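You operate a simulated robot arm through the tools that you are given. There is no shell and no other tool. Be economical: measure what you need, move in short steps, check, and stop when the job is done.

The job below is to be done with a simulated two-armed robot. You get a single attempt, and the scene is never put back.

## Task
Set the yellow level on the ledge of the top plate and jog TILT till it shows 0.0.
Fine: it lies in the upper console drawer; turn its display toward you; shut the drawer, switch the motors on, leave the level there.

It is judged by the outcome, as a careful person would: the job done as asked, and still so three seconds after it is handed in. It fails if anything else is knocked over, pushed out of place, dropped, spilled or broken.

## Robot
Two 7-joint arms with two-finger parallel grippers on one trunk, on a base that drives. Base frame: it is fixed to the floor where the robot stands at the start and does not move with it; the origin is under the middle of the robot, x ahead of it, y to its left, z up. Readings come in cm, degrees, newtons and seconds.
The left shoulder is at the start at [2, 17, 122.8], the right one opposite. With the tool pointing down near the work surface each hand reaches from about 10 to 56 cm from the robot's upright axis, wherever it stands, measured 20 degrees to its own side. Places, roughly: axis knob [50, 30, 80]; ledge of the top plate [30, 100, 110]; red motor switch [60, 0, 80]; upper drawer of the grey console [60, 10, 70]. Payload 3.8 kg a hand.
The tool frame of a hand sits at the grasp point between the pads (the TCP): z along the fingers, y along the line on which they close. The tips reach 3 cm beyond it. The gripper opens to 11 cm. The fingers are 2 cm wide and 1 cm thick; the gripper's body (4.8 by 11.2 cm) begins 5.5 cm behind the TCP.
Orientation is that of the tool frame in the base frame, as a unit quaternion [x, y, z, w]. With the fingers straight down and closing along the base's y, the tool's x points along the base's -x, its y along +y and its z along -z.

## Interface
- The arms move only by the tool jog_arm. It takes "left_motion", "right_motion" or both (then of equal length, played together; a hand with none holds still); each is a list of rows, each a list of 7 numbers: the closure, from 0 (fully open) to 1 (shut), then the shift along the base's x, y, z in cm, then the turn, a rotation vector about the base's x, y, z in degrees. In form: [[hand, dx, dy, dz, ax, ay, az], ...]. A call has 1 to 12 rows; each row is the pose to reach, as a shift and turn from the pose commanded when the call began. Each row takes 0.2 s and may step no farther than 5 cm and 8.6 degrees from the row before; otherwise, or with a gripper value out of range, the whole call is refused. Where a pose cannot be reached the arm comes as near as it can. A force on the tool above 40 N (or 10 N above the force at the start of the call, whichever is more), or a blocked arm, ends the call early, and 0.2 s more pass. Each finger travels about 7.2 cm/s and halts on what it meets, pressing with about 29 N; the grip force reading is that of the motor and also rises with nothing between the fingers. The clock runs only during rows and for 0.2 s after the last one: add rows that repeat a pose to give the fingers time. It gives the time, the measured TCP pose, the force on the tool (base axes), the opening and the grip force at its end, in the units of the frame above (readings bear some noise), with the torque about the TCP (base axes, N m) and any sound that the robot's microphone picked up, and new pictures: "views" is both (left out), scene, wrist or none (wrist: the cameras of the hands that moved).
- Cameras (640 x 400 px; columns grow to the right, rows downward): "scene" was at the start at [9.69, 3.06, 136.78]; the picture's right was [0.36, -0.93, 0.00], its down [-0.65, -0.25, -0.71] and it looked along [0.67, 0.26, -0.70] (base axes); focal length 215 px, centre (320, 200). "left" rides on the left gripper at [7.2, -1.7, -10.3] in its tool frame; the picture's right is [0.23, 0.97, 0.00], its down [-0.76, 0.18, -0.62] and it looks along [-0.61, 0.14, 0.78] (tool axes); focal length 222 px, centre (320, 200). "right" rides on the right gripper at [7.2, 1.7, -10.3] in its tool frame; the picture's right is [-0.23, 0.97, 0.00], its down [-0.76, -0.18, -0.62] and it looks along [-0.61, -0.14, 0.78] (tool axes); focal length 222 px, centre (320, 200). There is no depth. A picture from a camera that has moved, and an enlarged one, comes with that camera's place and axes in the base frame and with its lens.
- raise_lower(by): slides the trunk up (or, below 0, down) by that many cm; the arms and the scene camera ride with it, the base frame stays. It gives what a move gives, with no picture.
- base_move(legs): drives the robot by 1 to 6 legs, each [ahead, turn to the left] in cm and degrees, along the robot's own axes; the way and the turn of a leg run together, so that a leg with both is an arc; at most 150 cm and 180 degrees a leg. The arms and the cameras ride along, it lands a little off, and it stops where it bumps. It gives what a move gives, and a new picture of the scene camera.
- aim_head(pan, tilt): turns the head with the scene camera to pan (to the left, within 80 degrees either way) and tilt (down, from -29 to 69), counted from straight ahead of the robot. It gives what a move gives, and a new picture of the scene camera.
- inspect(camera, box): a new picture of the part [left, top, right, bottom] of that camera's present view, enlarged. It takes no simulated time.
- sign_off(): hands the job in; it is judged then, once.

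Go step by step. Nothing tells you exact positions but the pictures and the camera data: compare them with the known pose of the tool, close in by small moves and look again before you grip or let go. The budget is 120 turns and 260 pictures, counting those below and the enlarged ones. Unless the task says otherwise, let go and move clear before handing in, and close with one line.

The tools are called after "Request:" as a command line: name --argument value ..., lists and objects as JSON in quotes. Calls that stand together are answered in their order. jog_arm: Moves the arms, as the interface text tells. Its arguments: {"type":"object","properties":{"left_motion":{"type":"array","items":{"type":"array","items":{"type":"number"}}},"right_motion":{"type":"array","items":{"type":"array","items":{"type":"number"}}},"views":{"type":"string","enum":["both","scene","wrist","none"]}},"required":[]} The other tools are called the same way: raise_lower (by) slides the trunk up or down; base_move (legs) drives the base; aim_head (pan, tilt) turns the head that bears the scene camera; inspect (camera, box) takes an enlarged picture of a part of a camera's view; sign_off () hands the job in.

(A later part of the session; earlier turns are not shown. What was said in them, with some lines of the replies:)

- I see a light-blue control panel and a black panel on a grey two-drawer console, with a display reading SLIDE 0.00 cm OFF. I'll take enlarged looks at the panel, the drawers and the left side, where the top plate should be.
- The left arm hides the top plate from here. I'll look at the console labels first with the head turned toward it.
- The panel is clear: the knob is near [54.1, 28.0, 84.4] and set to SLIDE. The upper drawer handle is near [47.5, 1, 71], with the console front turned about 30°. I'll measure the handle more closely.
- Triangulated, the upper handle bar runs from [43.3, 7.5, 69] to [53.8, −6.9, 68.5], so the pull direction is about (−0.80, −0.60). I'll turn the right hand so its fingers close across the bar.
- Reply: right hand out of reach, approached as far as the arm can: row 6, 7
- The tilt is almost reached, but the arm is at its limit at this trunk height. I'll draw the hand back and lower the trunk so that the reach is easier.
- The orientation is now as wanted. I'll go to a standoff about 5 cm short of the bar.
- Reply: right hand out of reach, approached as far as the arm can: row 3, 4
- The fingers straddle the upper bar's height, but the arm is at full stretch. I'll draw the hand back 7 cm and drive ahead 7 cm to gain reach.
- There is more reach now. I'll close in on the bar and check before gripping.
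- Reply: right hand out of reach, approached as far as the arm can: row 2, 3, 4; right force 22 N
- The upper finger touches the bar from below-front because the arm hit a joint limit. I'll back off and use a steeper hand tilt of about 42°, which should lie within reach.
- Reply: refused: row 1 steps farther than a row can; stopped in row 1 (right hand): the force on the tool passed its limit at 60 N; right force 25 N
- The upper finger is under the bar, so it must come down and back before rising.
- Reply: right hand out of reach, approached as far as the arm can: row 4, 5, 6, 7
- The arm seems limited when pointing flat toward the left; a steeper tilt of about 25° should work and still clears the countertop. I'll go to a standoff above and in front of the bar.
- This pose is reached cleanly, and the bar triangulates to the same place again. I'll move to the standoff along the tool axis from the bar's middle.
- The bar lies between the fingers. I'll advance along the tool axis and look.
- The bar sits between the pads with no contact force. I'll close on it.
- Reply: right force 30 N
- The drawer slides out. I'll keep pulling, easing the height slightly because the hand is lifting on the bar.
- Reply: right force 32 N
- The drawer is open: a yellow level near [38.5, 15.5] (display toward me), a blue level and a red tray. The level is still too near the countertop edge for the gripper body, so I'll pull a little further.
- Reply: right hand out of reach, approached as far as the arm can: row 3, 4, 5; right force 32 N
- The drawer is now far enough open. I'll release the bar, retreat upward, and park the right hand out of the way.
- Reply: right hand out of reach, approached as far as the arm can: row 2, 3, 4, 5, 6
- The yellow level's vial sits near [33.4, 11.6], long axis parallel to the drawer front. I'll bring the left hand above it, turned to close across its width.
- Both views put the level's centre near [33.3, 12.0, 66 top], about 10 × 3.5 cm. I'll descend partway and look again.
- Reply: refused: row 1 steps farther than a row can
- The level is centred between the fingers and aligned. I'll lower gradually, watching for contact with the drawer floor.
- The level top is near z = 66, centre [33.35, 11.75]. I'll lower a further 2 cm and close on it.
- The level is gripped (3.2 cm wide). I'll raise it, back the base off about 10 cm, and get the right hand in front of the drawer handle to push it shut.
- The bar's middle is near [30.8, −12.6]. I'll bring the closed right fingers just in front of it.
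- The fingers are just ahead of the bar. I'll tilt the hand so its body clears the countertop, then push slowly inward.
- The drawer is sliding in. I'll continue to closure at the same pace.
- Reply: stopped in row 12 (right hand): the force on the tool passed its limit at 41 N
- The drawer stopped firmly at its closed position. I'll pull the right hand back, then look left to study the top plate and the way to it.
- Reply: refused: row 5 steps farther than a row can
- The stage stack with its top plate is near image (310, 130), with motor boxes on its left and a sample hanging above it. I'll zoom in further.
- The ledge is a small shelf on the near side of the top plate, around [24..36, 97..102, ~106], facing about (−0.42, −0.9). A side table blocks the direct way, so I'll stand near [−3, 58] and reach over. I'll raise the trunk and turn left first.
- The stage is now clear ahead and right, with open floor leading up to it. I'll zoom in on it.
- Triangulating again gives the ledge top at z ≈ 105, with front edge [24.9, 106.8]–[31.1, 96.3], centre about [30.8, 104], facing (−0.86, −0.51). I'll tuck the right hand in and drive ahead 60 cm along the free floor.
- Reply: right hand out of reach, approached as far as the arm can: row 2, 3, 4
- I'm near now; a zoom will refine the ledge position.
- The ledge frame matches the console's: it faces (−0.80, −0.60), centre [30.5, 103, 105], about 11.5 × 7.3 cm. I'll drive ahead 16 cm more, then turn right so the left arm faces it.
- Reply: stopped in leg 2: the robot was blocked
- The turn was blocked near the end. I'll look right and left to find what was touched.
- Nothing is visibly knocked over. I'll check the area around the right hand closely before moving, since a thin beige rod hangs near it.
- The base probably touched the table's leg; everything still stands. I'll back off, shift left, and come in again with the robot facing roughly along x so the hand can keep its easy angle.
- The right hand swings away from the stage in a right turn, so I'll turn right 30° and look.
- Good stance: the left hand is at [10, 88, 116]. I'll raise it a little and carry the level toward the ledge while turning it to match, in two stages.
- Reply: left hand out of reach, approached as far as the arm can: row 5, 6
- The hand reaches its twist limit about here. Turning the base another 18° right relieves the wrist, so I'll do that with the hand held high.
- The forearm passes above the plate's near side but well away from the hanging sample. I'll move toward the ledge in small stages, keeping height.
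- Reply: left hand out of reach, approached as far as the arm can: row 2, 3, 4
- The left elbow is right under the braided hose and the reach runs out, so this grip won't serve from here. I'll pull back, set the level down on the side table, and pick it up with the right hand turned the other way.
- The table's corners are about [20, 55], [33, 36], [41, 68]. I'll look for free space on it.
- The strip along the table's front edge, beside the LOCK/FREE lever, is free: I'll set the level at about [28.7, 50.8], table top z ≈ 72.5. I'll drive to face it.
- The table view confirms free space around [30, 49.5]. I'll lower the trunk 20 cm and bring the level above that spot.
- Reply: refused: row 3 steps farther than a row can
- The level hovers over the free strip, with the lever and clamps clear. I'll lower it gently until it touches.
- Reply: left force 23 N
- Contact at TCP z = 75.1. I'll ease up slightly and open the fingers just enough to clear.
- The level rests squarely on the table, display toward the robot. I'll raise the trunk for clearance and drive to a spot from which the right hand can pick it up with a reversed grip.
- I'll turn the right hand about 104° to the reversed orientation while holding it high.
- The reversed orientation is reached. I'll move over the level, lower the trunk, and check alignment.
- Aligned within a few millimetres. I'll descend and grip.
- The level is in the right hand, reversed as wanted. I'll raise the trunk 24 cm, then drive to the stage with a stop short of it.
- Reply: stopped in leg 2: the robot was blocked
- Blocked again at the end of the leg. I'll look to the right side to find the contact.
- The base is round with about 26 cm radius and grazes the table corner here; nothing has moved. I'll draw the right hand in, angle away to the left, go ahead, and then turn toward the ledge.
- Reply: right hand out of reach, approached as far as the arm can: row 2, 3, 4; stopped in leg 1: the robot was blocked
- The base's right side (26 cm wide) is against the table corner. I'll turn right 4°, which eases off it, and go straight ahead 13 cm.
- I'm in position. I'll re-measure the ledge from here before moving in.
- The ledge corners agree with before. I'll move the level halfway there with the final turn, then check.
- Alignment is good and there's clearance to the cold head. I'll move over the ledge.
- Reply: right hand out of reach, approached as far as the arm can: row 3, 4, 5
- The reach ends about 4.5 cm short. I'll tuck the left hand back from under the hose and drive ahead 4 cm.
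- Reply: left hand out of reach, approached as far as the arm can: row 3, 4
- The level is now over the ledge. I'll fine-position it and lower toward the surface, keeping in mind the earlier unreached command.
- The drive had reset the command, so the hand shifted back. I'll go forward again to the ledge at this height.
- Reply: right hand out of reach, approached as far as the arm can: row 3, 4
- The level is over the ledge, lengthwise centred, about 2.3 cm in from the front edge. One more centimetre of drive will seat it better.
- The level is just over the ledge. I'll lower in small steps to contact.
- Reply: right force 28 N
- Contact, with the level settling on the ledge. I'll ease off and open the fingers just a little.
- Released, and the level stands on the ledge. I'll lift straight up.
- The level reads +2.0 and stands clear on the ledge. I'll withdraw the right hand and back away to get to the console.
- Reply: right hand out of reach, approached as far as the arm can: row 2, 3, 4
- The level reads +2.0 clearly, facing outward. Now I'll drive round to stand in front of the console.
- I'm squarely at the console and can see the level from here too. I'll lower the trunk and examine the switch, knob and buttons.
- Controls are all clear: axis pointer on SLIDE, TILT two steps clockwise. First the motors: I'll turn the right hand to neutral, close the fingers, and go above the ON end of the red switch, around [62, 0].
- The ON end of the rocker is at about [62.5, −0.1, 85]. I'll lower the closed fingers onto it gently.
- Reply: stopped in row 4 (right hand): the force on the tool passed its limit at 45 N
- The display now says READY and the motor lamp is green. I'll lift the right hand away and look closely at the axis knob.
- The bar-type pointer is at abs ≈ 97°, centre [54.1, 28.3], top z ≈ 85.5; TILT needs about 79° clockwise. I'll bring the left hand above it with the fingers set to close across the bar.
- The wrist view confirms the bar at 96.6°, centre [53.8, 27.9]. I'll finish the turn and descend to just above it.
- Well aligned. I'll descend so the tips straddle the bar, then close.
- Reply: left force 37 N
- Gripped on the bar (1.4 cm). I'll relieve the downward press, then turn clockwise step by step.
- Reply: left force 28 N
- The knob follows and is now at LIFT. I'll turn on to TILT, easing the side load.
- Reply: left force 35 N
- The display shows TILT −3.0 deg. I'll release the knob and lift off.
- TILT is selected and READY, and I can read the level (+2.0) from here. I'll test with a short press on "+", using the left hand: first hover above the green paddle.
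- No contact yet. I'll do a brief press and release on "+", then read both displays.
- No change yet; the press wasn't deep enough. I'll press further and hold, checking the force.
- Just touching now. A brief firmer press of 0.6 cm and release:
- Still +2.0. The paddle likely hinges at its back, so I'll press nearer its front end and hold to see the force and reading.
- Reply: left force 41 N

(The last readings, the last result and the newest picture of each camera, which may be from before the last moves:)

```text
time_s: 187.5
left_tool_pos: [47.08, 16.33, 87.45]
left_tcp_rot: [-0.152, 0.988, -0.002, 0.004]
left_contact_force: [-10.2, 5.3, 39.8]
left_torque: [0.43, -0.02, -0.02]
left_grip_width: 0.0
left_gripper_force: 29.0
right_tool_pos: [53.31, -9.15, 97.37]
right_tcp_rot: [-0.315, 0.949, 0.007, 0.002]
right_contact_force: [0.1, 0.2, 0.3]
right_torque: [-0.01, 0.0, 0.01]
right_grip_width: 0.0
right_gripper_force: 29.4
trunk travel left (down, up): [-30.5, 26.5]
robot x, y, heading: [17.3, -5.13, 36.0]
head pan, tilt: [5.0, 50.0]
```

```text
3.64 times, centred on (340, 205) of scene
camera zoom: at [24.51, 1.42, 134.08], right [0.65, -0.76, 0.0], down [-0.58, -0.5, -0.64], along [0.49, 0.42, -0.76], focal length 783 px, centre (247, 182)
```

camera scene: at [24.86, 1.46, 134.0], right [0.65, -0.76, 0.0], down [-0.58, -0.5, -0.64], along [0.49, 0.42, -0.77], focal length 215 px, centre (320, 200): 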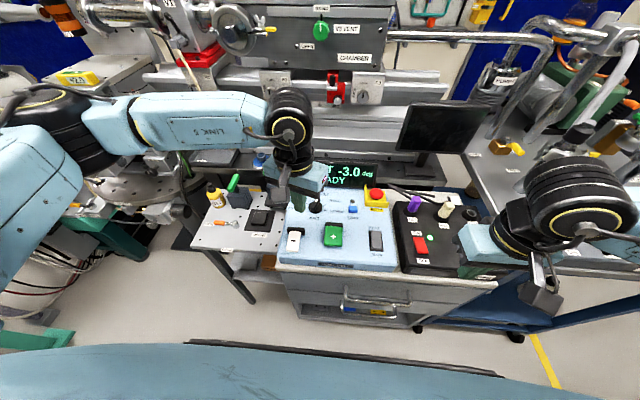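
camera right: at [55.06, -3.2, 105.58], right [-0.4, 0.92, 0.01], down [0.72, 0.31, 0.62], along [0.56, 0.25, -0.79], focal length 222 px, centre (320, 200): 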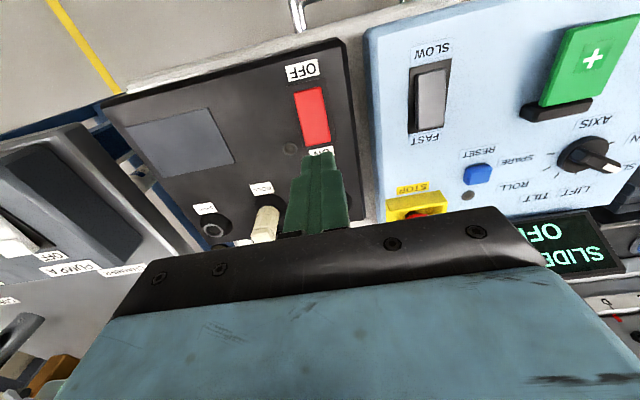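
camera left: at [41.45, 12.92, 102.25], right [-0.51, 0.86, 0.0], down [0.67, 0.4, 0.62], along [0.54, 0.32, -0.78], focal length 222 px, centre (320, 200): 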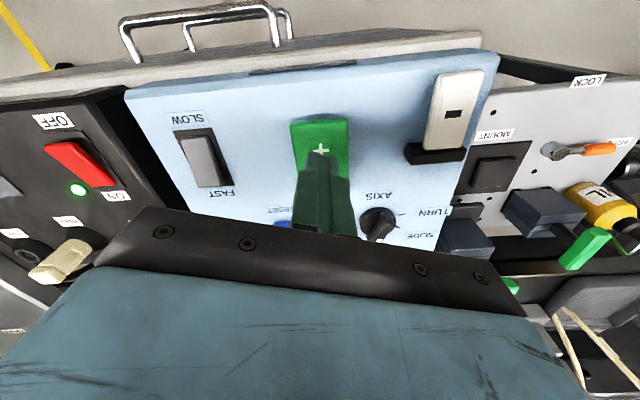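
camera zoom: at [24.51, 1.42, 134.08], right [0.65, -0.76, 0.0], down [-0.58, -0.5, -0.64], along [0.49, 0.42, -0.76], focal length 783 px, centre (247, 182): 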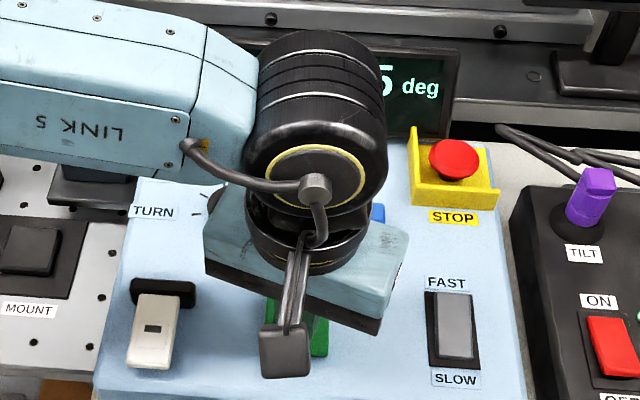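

"+" works: the level went to +1.5. I'll release and see whether it steps per press.

Request:
jog_arm --left_motion '[[1, 0, 0, 1, 0, 0, 0], [1, 0, 0, 2, 0, 0, 0], [1, 0, 0, 2, 0, 0, 0]]' --views "none"

Request:
inspect --camera "scene" --box '[30, 50, 130, 120]'

```text
time_s: 188.3
left_tool_pos: [46.98, 16.34, 89.03]
left_tcp_rot: [-0.152, 0.988, 0.0, -0.001]
left_contact_force: [0.1, 0.3, -0.2]
left_torque: [-0.03, -0.03, 0.02]
left_grip_width: 0.0
left_gripper_force: 29.2
right_tool_pos: [53.41, -9.05, 97.18]
right_tcp_rot: [-0.315, 0.949, 0.007, 0.0]
right_contact_force: [-0.1, -0.9, 0.3]
right_torque: [0.0, 0.01, -0.01]
right_grip_width: 0.01
right_gripper_force: 29.0
trunk travel left (down, up): [-30.5, 26.5]
robot x, y, heading: [17.23, -5.13, 36.0]
head pan, tilt: [5.0, 50.0]
```

```text
5.71 times, centred on (80, 85) of scene
camera zoom: at [24.82, 1.48, 134.0], right [0.65, -0.76, 0.0], down [-0.58, -0.5, -0.64], along [0.49, 0.42, -0.77], focal length 1230 px, centre (1691, 857)
```

zoom: 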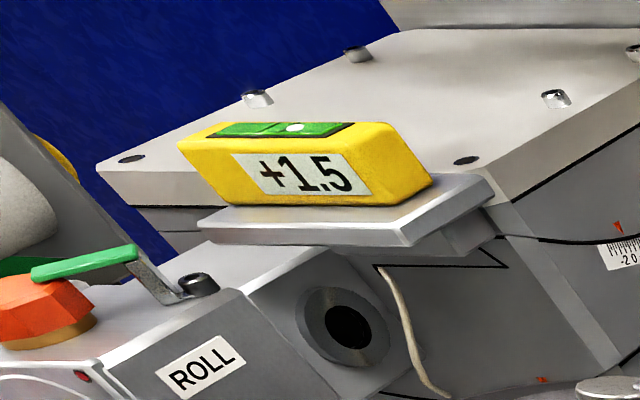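

One press is one 0.5 step, and it stayed. Three more presses are needed; I'll do two now.

Request:
jog_arm --left_motion '[[1, 0, 0, -1, 0, 0, 0], [1, 0, 0, -1.6, 0, 0, 0], [1, 0, 0, -1.9, 0, 0, 0], [1, 0, 0, 0, 0, 0, 0], [1, 0, 0, 0, 0, 0, 0], [1, 0, 0, -1, 0, 0, 0], [1, 0, 0, -1.6, 0, 0, 0], [1, 0, 0, -1.9, 0, 0, 0], [1, 0, 0, 0, 0, 0, 0], [1, 0, 0, 0, 0, 0, 0]]' --views "none"

Request:
inspect --camera "scene" --box '[30, 50, 130, 120]'

```text
time_s: 190.5
left_tool_pos: [47.2, 16.11, 89.03]
left_tcp_rot: [-0.152, 0.988, -0.001, -0.001]
left_contact_force: [0.4, 0.6, -0.7]
left_torque: [0.03, -0.04, -0.01]
left_grip_width: 0.0
left_gripper_force: 28.5
right_tool_pos: [53.44, -8.96, 97.27]
right_tcp_rot: [-0.314, 0.949, 0.007, 0.0]
right_contact_force: [0.6, -0.2, -1.0]
right_torque: [-0.01, 0.02, 0.01]
right_grip_width: 0.0
right_gripper_force: 29.0
trunk travel left (down, up): [-30.5, 26.5]
robot x, y, heading: [17.31, -5.04, 35.9]
head pan, tilt: [5.0, 50.0]
```

```text
5.71 times, centred on (80, 85) of scene
camera zoom: at [24.83, 1.5, 134.0], right [0.65, -0.76, 0.0], down [-0.58, -0.5, -0.64], along [0.49, 0.42, -0.77], focal length 1230 px, centre (1691, 857)
```

zoom: 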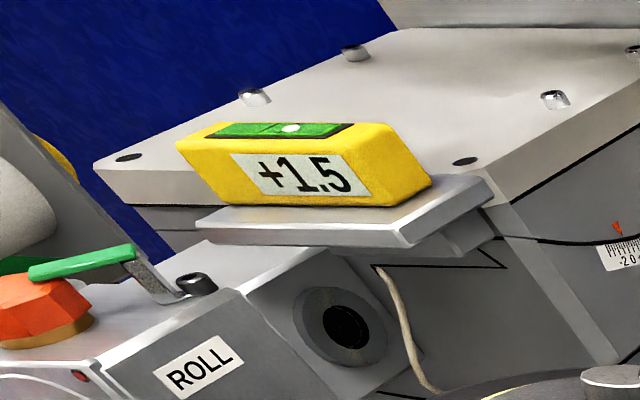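

Those presses were too shallow or short. I'll press once a bit deeper with a short hold.

Request:
jog_arm --left_motion '[[1, 0, 0, -1, 0, 0, 0], [1, 0, 0, -1.7, 0, 0, 0], [1, 0, 0, -2.05, 0, 0, 0], [1, 0, 0, -2.05, 0, 0, 0], [1, 0, 0, 0, 0, 0, 0], [1, 0, 0, 0.3, 0, 0, 0]]' --views "none"

Request:
inspect --camera "scene" --box '[30, 50, 130, 120]'

```text
time_s: 191.3
left_tool_pos: [47.29, 16.22, 87.5]
left_tcp_rot: [-0.151, 0.988, -0.002, 0.004]
left_contact_force: [-12.2, 0.8, 20.8]
left_torque: [0.21, 0.2, 0.03]
left_grip_width: 0.02
left_gripper_force: 29.3
right_tool_pos: [53.3, -8.98, 97.34]
right_tcp_rot: [-0.315, 0.949, 0.007, 0.001]
right_contact_force: [-0.6, 0.3, 0.1]
right_torque: [-0.01, 0.03, -0.02]
right_grip_width: 0.0
right_gripper_force: 29.4
trunk travel left (down, up): [-30.5, 26.5]
robot x, y, heading: [17.14, -4.88, 35.6]
head pan, tilt: [5.0, 50.0]
stopped in row 4 (left hand): the force on the tool passed its limit at 42 N (the readings are from after the stop); the commanded pose is now the measured one
```

```text
5.71 times, centred on (80, 85) of scene
camera zoom: at [24.55, 1.45, 134.03], right [0.65, -0.76, 0.0], down [-0.58, -0.5, -0.64], along [0.49, 0.42, -0.77], focal length 1230 px, centre (1691, 857)
```

zoom: 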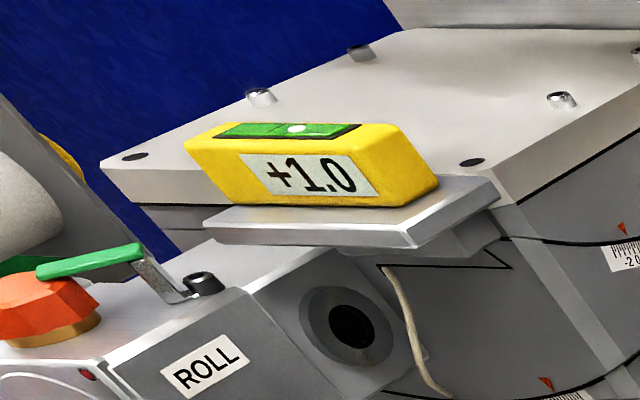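

+1.0 now. I'll release and press once more in the same way.

Request:
jog_arm --left_motion '[[1, 0, 0, 1.4, 0, 0, 0], [1, 0, 0, 1.4, 0, 0, 0], [1, 0, 0, 0.4, 0, 0, 0], [1, 0, 0, -0.3, 0, 0, 0], [1, 0, 0, -0.6, 0, 0, 0], [1, 0, 0, -0.6, 0, 0, 0]]' --views "none"

Request:
inspect --camera "scene" --box '[30, 50, 130, 120]'

```text
time_s: 192.4
left_tool_pos: [47.33, 16.26, 87.55]
left_tcp_rot: [-0.151, 0.988, 0.0, 0.007]
left_contact_force: [-15.3, 2.5, 23.7]
left_torque: [0.24, 0.32, 0.15]
left_grip_width: 0.0
left_gripper_force: 28.6
right_tool_pos: [53.27, -8.91, 97.23]
right_tcp_rot: [-0.315, 0.949, 0.007, 0.001]
right_contact_force: [-0.1, -1.1, 0.5]
right_torque: [0.02, 0.02, -0.03]
right_grip_width: 0.0
right_gripper_force: 29.4
trunk travel left (down, up): [-30.5, 26.5]
robot x, y, heading: [17.41, -4.88, 36.0]
head pan, tilt: [5.0, 50.0]
stopped in row 5 (left hand): the force on the tool passed its limit at 44 N (the readings are from after the stop); the commanded pose is now the measured one
```

```text
5.71 times, centred on (80, 85) of scene
camera zoom: at [24.54, 1.47, 134.04], right [0.65, -0.76, 0.0], down [-0.58, -0.5, -0.64], along [0.49, 0.42, -0.77], focal length 1230 px, centre (1691, 857)
```

zoom: 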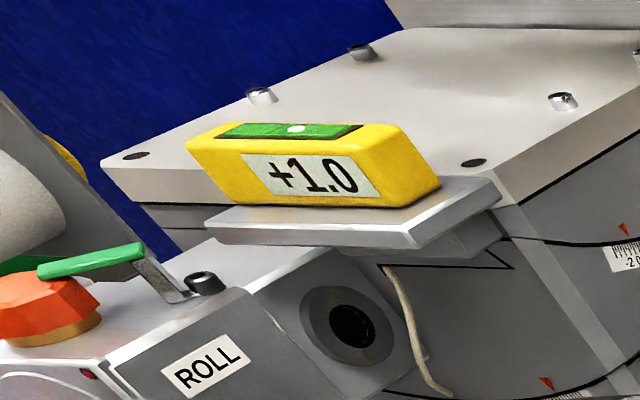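

Still +1.0; the display may lag, so I'll release fully and look again.

Request:
jog_arm --left_motion '[[1, 0, 0, 1.6, 0, 0, 0], [1, 0, 0, 2.5, 0, 0, 0], [1, 0, 0, 2.5, 0, 0, 0]]' --views "none"

Request:
inspect --camera "scene" --box '[30, 50, 130, 120]'

Request:
inspect --camera "scene" --box '[270, 150, 410, 260]'

```text
time_s: 193.2
left_tool_pos: [47.53, 16.43, 89.88]
left_tcp_rot: [-0.153, 0.988, 0.0, 0.007]
left_contact_force: [0.6, 0.6, 0.2]
left_torque: [0.03, -0.03, 0.02]
left_grip_width: 0.0
left_gripper_force: 28.8
right_tool_pos: [53.51, -8.96, 97.29]
right_tcp_rot: [-0.315, 0.949, 0.008, 0.0]
right_contact_force: [-0.4, 0.1, 0.2]
right_torque: [0.0, 0.03, 0.0]
right_grip_width: 0.0
right_gripper_force: 28.7
trunk travel left (down, up): [-30.5, 26.5]
robot x, y, heading: [16.98, -5.04, 35.5]
head pan, tilt: [5.0, 50.0]
```

```text
5.71 times, centred on (80, 85) of scene
camera zoom: at [24.77, 1.51, 134.0], right [0.65, -0.76, 0.0], down [-0.58, -0.5, -0.64], along [0.49, 0.42, -0.77], focal length 1230 px, centre (1691, 857)
```

zoom: 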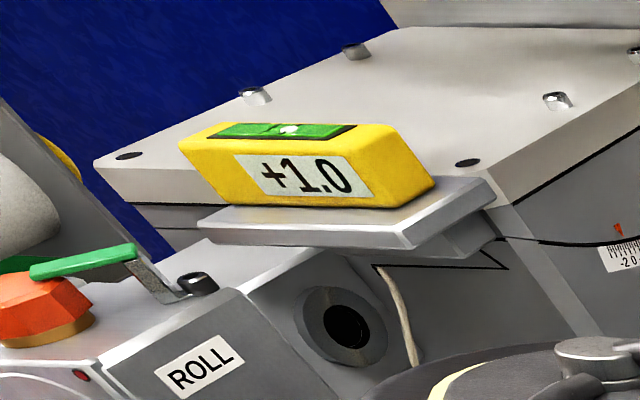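

```text
3.64 times, centred on (340, 205) of scene
camera zoom: at [24.77, 1.51, 134.0], right [0.65, -0.76, 0.0], down [-0.58, -0.5, -0.64], along [0.49, 0.42, -0.77], focal length 783 px, centre (247, 182)
```

zoom: 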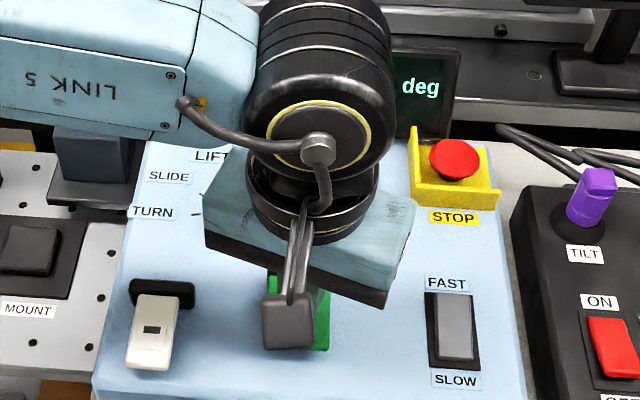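

The fingertip had crept toward the hinge. I'll move it forward again toward the paddle's free end and press once, then release.

Request:
jog_arm --left_motion '[[1, -1.1, -0.8, 0, 0, 0, 0], [1, -1.1, -0.8, -1.5, 0, 0, 0], [1, -1.1, -0.8, -2.3, 0, 0, 0], [1, -1.1, -0.8, -2.7, 0, 0, 0], [1, -1.1, -0.8, -2.9, 0, 0, 0], [1, -1.1, -0.8, -1, 0, 0, 0], [1, -1.1, -0.8, 0, 0, 0, 0]]' --views "none"

Request:
inspect --camera "scene" --box '[30, 50, 130, 120]'

```text
time_s: 194.8
left_tool_pos: [46.4, 15.62, 89.69]
left_tcp_rot: [-0.151, 0.988, 0.0, 0.006]
left_contact_force: [0.4, 0.1, -0.4]
left_torque: [-0.01, -0.03, 0.04]
left_grip_width: 0.05
left_gripper_force: 28.6
right_tool_pos: [53.41, -8.92, 97.26]
right_tcp_rot: [-0.314, 0.949, 0.007, 0.001]
right_contact_force: [0.3, 0.6, 0.4]
right_torque: [0.01, 0.0, -0.03]
right_grip_width: 0.02
right_gripper_force: 29.0
trunk travel left (down, up): [-30.5, 26.5]
robot x, y, heading: [17.22, -4.7, 35.4]
head pan, tilt: [5.0, 50.0]
```

```text
5.71 times, centred on (80, 85) of scene
camera zoom: at [24.79, 1.51, 134.0], right [0.65, -0.76, 0.0], down [-0.58, -0.5, -0.64], along [0.49, 0.42, -0.77], focal length 1230 px, centre (1691, 857)
```

zoom: 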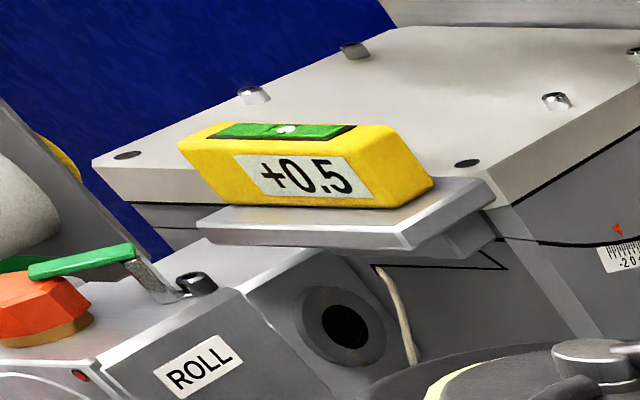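

+0.5, and no force stop this time. One more identical press at this spot.

Request:
jog_arm --left_motion '[[1, 0, 0, 0, 0, 0, 0], [1, 0, 0, -1.5, 0, 0, 0], [1, 0, 0, -2.3, 0, 0, 0], [1, 0, 0, -2.7, 0, 0, 0], [1, 0, 0, -2.9, 0, 0, 0], [1, 0, 0, -1, 0, 0, 0], [1, 0, 0, 0, 0, 0, 0]]' --views "none"

Request:
inspect --camera "scene" --box '[30, 50, 130, 120]'

```text
time_s: 196.4
left_tool_pos: [46.55, 15.57, 89.79]
left_tcp_rot: [-0.151, 0.988, -0.001, 0.006]
left_contact_force: [0.1, -0.2, 0.4]
left_torque: [0.01, 0.01, 0.01]
left_grip_width: 0.0
left_gripper_force: 28.4
right_tool_pos: [53.34, -8.96, 97.13]
right_tcp_rot: [-0.315, 0.949, 0.008, 0.0]
right_contact_force: [0.6, 0.7, 1.2]
right_torque: [0.0, 0.0, 0.02]
right_grip_width: 0.03
right_gripper_force: 29.0
trunk travel left (down, up): [-30.5, 26.5]
robot x, y, heading: [17.81, -5.08, 35.7]
head pan, tilt: [5.0, 50.0]
```

```text
5.71 times, centred on (80, 85) of scene
camera zoom: at [24.79, 1.51, 134.0], right [0.65, -0.76, 0.0], down [-0.58, -0.5, -0.64], along [0.49, 0.42, -0.77], focal length 1230 px, centre (1691, 857)
```

zoom: 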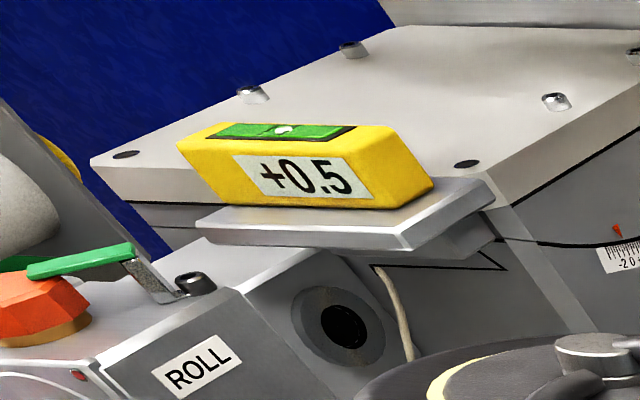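

The plate seems to have moved slightly while the readout may lag. I'll wait a second with the hand lifted and read again, with the panel display too.

Request:
jog_arm --left_motion '[[1, 0, 0, 3, 0, 0, 0], [1, 0, 0, 6, 0, 0, 0], [1, -4, -2, 8, 0, 0, 0], [1, -8, -4, 9, 0, 0, 0], [1, -12, -3, 9, 0, 0, 0], [1, -12, -3, 9, 0, 0, 0], [1, -12, -3, 9, 0, 0, 0]]' --views "none"

Request:
inspect --camera "scene" --box '[30, 50, 130, 120]'

Request:
inspect --camera "scene" --box '[270, 150, 410, 260]'

```text
time_s: 198.0
left_tool_pos: [34.45, 12.7, 98.89]
left_tcp_rot: [-0.153, 0.988, -0.001, 0.006]
left_contact_force: [0.1, 0.2, 0.6]
left_torque: [-0.01, 0.05, 0.0]
left_grip_width: 0.01
left_gripper_force: 28.6
right_tool_pos: [53.54, -9.01, 97.22]
right_tcp_rot: [-0.315, 0.949, 0.007, 0.001]
right_contact_force: [-0.1, -0.7, 0.4]
right_torque: [-0.02, -0.01, -0.01]
right_grip_width: 0.0
right_gripper_force: 28.8
trunk travel left (down, up): [-30.5, 26.5]
robot x, y, heading: [17.34, -5.07, 36.1]
head pan, tilt: [5.0, 50.0]
```

```text
5.71 times, centred on (80, 85) of scene
camera zoom: at [24.73, 1.53, 134.01], right [0.65, -0.76, 0.0], down [-0.58, -0.5, -0.64], along [0.49, 0.42, -0.77], focal length 1230 px, centre (1691, 857)
```

zoom: 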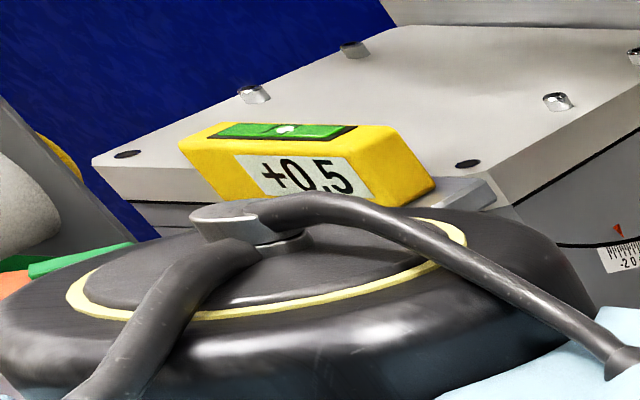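

```text
3.64 times, centred on (340, 205) of scene
camera zoom: at [24.73, 1.53, 134.01], right [0.65, -0.76, 0.0], down [-0.58, -0.5, -0.64], along [0.49, 0.42, -0.77], focal length 783 px, centre (247, 182)
```

zoom: 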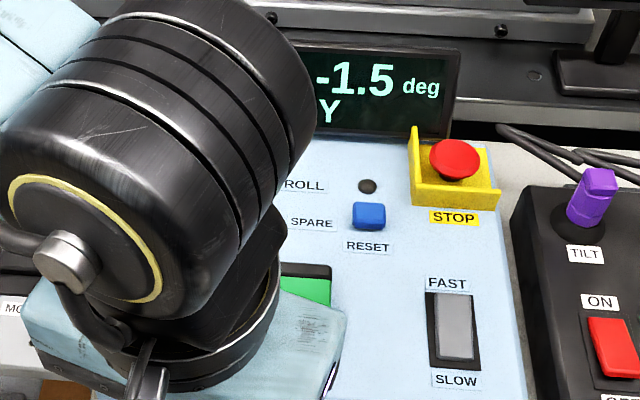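

The motor reads −1.5 and the level a steady +0.5, so exactly one more "+" step is due. I'll return to the paddle's front end and press slightly deeper.

Request:
jog_arm --left_motion '[[1, 4, 0, 0, 0, 0, 0], [1, 8, 1.5, 0, 0, 0, 0], [1, 12.2, 3.2, -1, 0, 0, 0], [1, 12.2, 3.2, -5, 0, 0, 0], [1, 12.2, 3.2, -9, 0, 0, 0], [1, 12.2, 3.2, -10.8, 0, 0, 0], [1, 12.2, 3.2, -11.5, 0, 0, 0], [1, 12.2, 3.2, -11.9, 0, 0, 0], [1, 12.2, 3.2, -12.05, 0, 0, 0], [1, 12.2, 3.2, -10, 0, 0, 0], [1, 12.2, 3.2, -9, 0, 0, 0]]' --views "none"

Request:
inspect --camera "scene" --box '[30, 50, 130, 120]'

```text
time_s: 200.0
left_tool_pos: [46.63, 15.92, 87.31]
left_tcp_rot: [-0.151, 0.988, 0.0, 0.01]
left_contact_force: [-12.6, 2.6, 21.0]
left_torque: [0.27, 0.2, 0.13]
left_grip_width: 0.0
left_gripper_force: 28.7
right_tool_pos: [53.2, -8.94, 97.39]
right_tcp_rot: [-0.316, 0.949, 0.007, 0.002]
right_contact_force: [0.0, 0.0, -0.1]
right_torque: [0.0, 0.03, -0.01]
right_grip_width: 0.0
right_gripper_force: 29.0
trunk travel left (down, up): [-30.5, 26.5]
robot x, y, heading: [17.11, -5.31, 35.7]
head pan, tilt: [5.0, 50.0]
stopped in row 9 (left hand): the force on the tool passed its limit at 43 N (the readings are from after the stop); the commanded pose is now the measured one
```

```text
5.71 times, centred on (80, 85) of scene
camera zoom: at [24.53, 1.48, 134.02], right [0.65, -0.76, 0.0], down [-0.58, -0.5, -0.64], along [0.49, 0.42, -0.77], focal length 1230 px, centre (1691, 857)
```

zoom: 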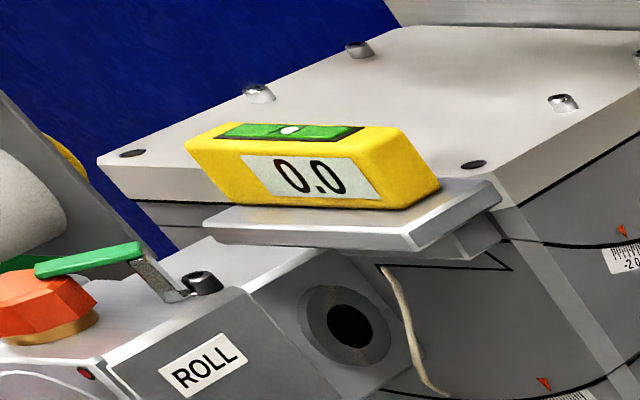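

The level shows 0.0. I'll lift the hand straight off the paddle and move clear, then re-check the readings.

Request:
jog_arm --left_motion '[[1, 0, 0, 2, 0, 0, 0], [1, 0, 0, 6, 0, 0, 0], [1, 0, 0, 10, 0, 0, 0], [1, -4, -2, 12, 0, 0, 0], [1, -8, -4, 12, 0, 0, 0], [1, -12, -6, 12, 0, 0, 0], [1, -12, -6, 12, 0, 0, 0], [1, -12, -6, 12, 0, 0, 0]]' --views "scene"

Request:
inspect --camera "scene" --box '[30, 50, 130, 120]'

Request:
inspect --camera "scene" --box '[270, 150, 510, 330]'

```text
time_s: 201.8
left_tool_pos: [34.73, 9.94, 99.25]
left_tcp_rot: [-0.152, 0.988, 0.0, 0.011]
left_contact_force: [0.9, -0.5, 0.0]
left_torque: [-0.04, -0.01, -0.01]
left_grip_width: 0.01
left_gripper_force: 28.8
right_tool_pos: [53.46, -8.91, 97.2]
right_tcp_rot: [-0.315, 0.949, 0.008, 0.0]
right_contact_force: [-0.1, -1.0, -0.6]
right_torque: [-0.05, 0.02, 0.03]
right_grip_width: 0.0
right_gripper_force: 29.1
trunk travel left (down, up): [-30.5, 26.5]
robot x, y, heading: [17.27, -5.04, 35.8]
head pan, tilt: [5.0, 50.0]
camera scene: at [24.74, 1.51, 134.01], right [0.65, -0.76, 0.0], down [-0.58, -0.5, -0.64], along [0.49, 0.42, -0.77], focal length 215 px, centre (320, 200)
```

scene: 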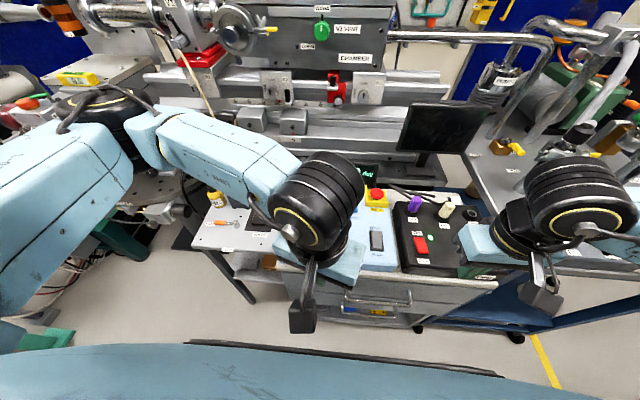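

```text
5.71 times, centred on (80, 85) of scene
camera zoom: at [24.74, 1.51, 134.01], right [0.65, -0.76, 0.0], down [-0.58, -0.5, -0.64], along [0.49, 0.42, -0.77], focal length 1230 px, centre (1691, 857)
```

zoom: 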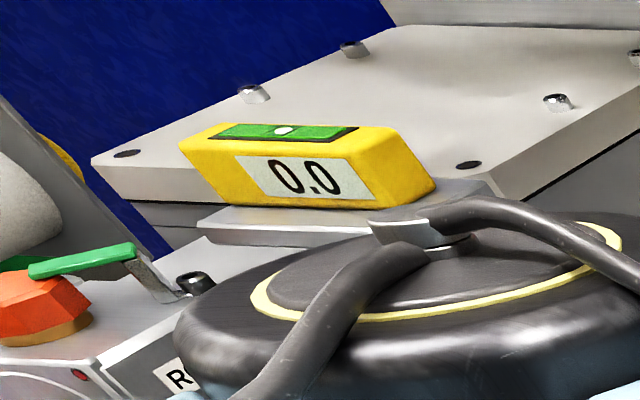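

```text
2.22 times, centred on (390, 240) of scene
camera zoom: at [24.74, 1.51, 134.01], right [0.65, -0.76, 0.0], down [-0.58, -0.5, -0.64], along [0.49, 0.42, -0.77], focal length 478 px, centre (164, 111)
```

zoom: 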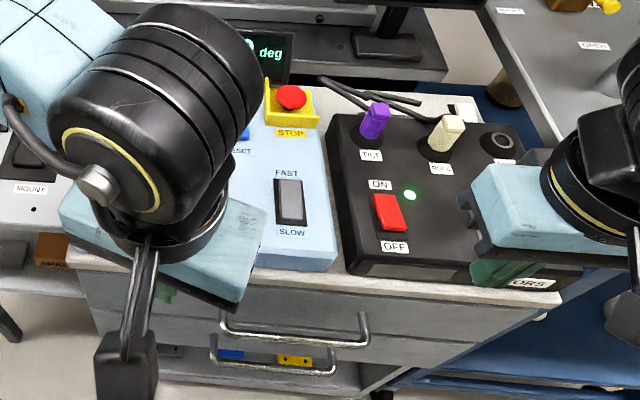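

The level stands on the ledge reading a steady 0.0 with its display outward. The drawer is shut, the motor lamp is green and both hands are clear, so I'm handing the job in.

Request:
sign_off

```text
The job is handed in.
```

The yellow level is on the ledge of the top plate with its display facing out and reading 0.0; the drawer is shut and the motors are on. On the way, the base bumped the small side table twice, but nothing on it looked disturbed.
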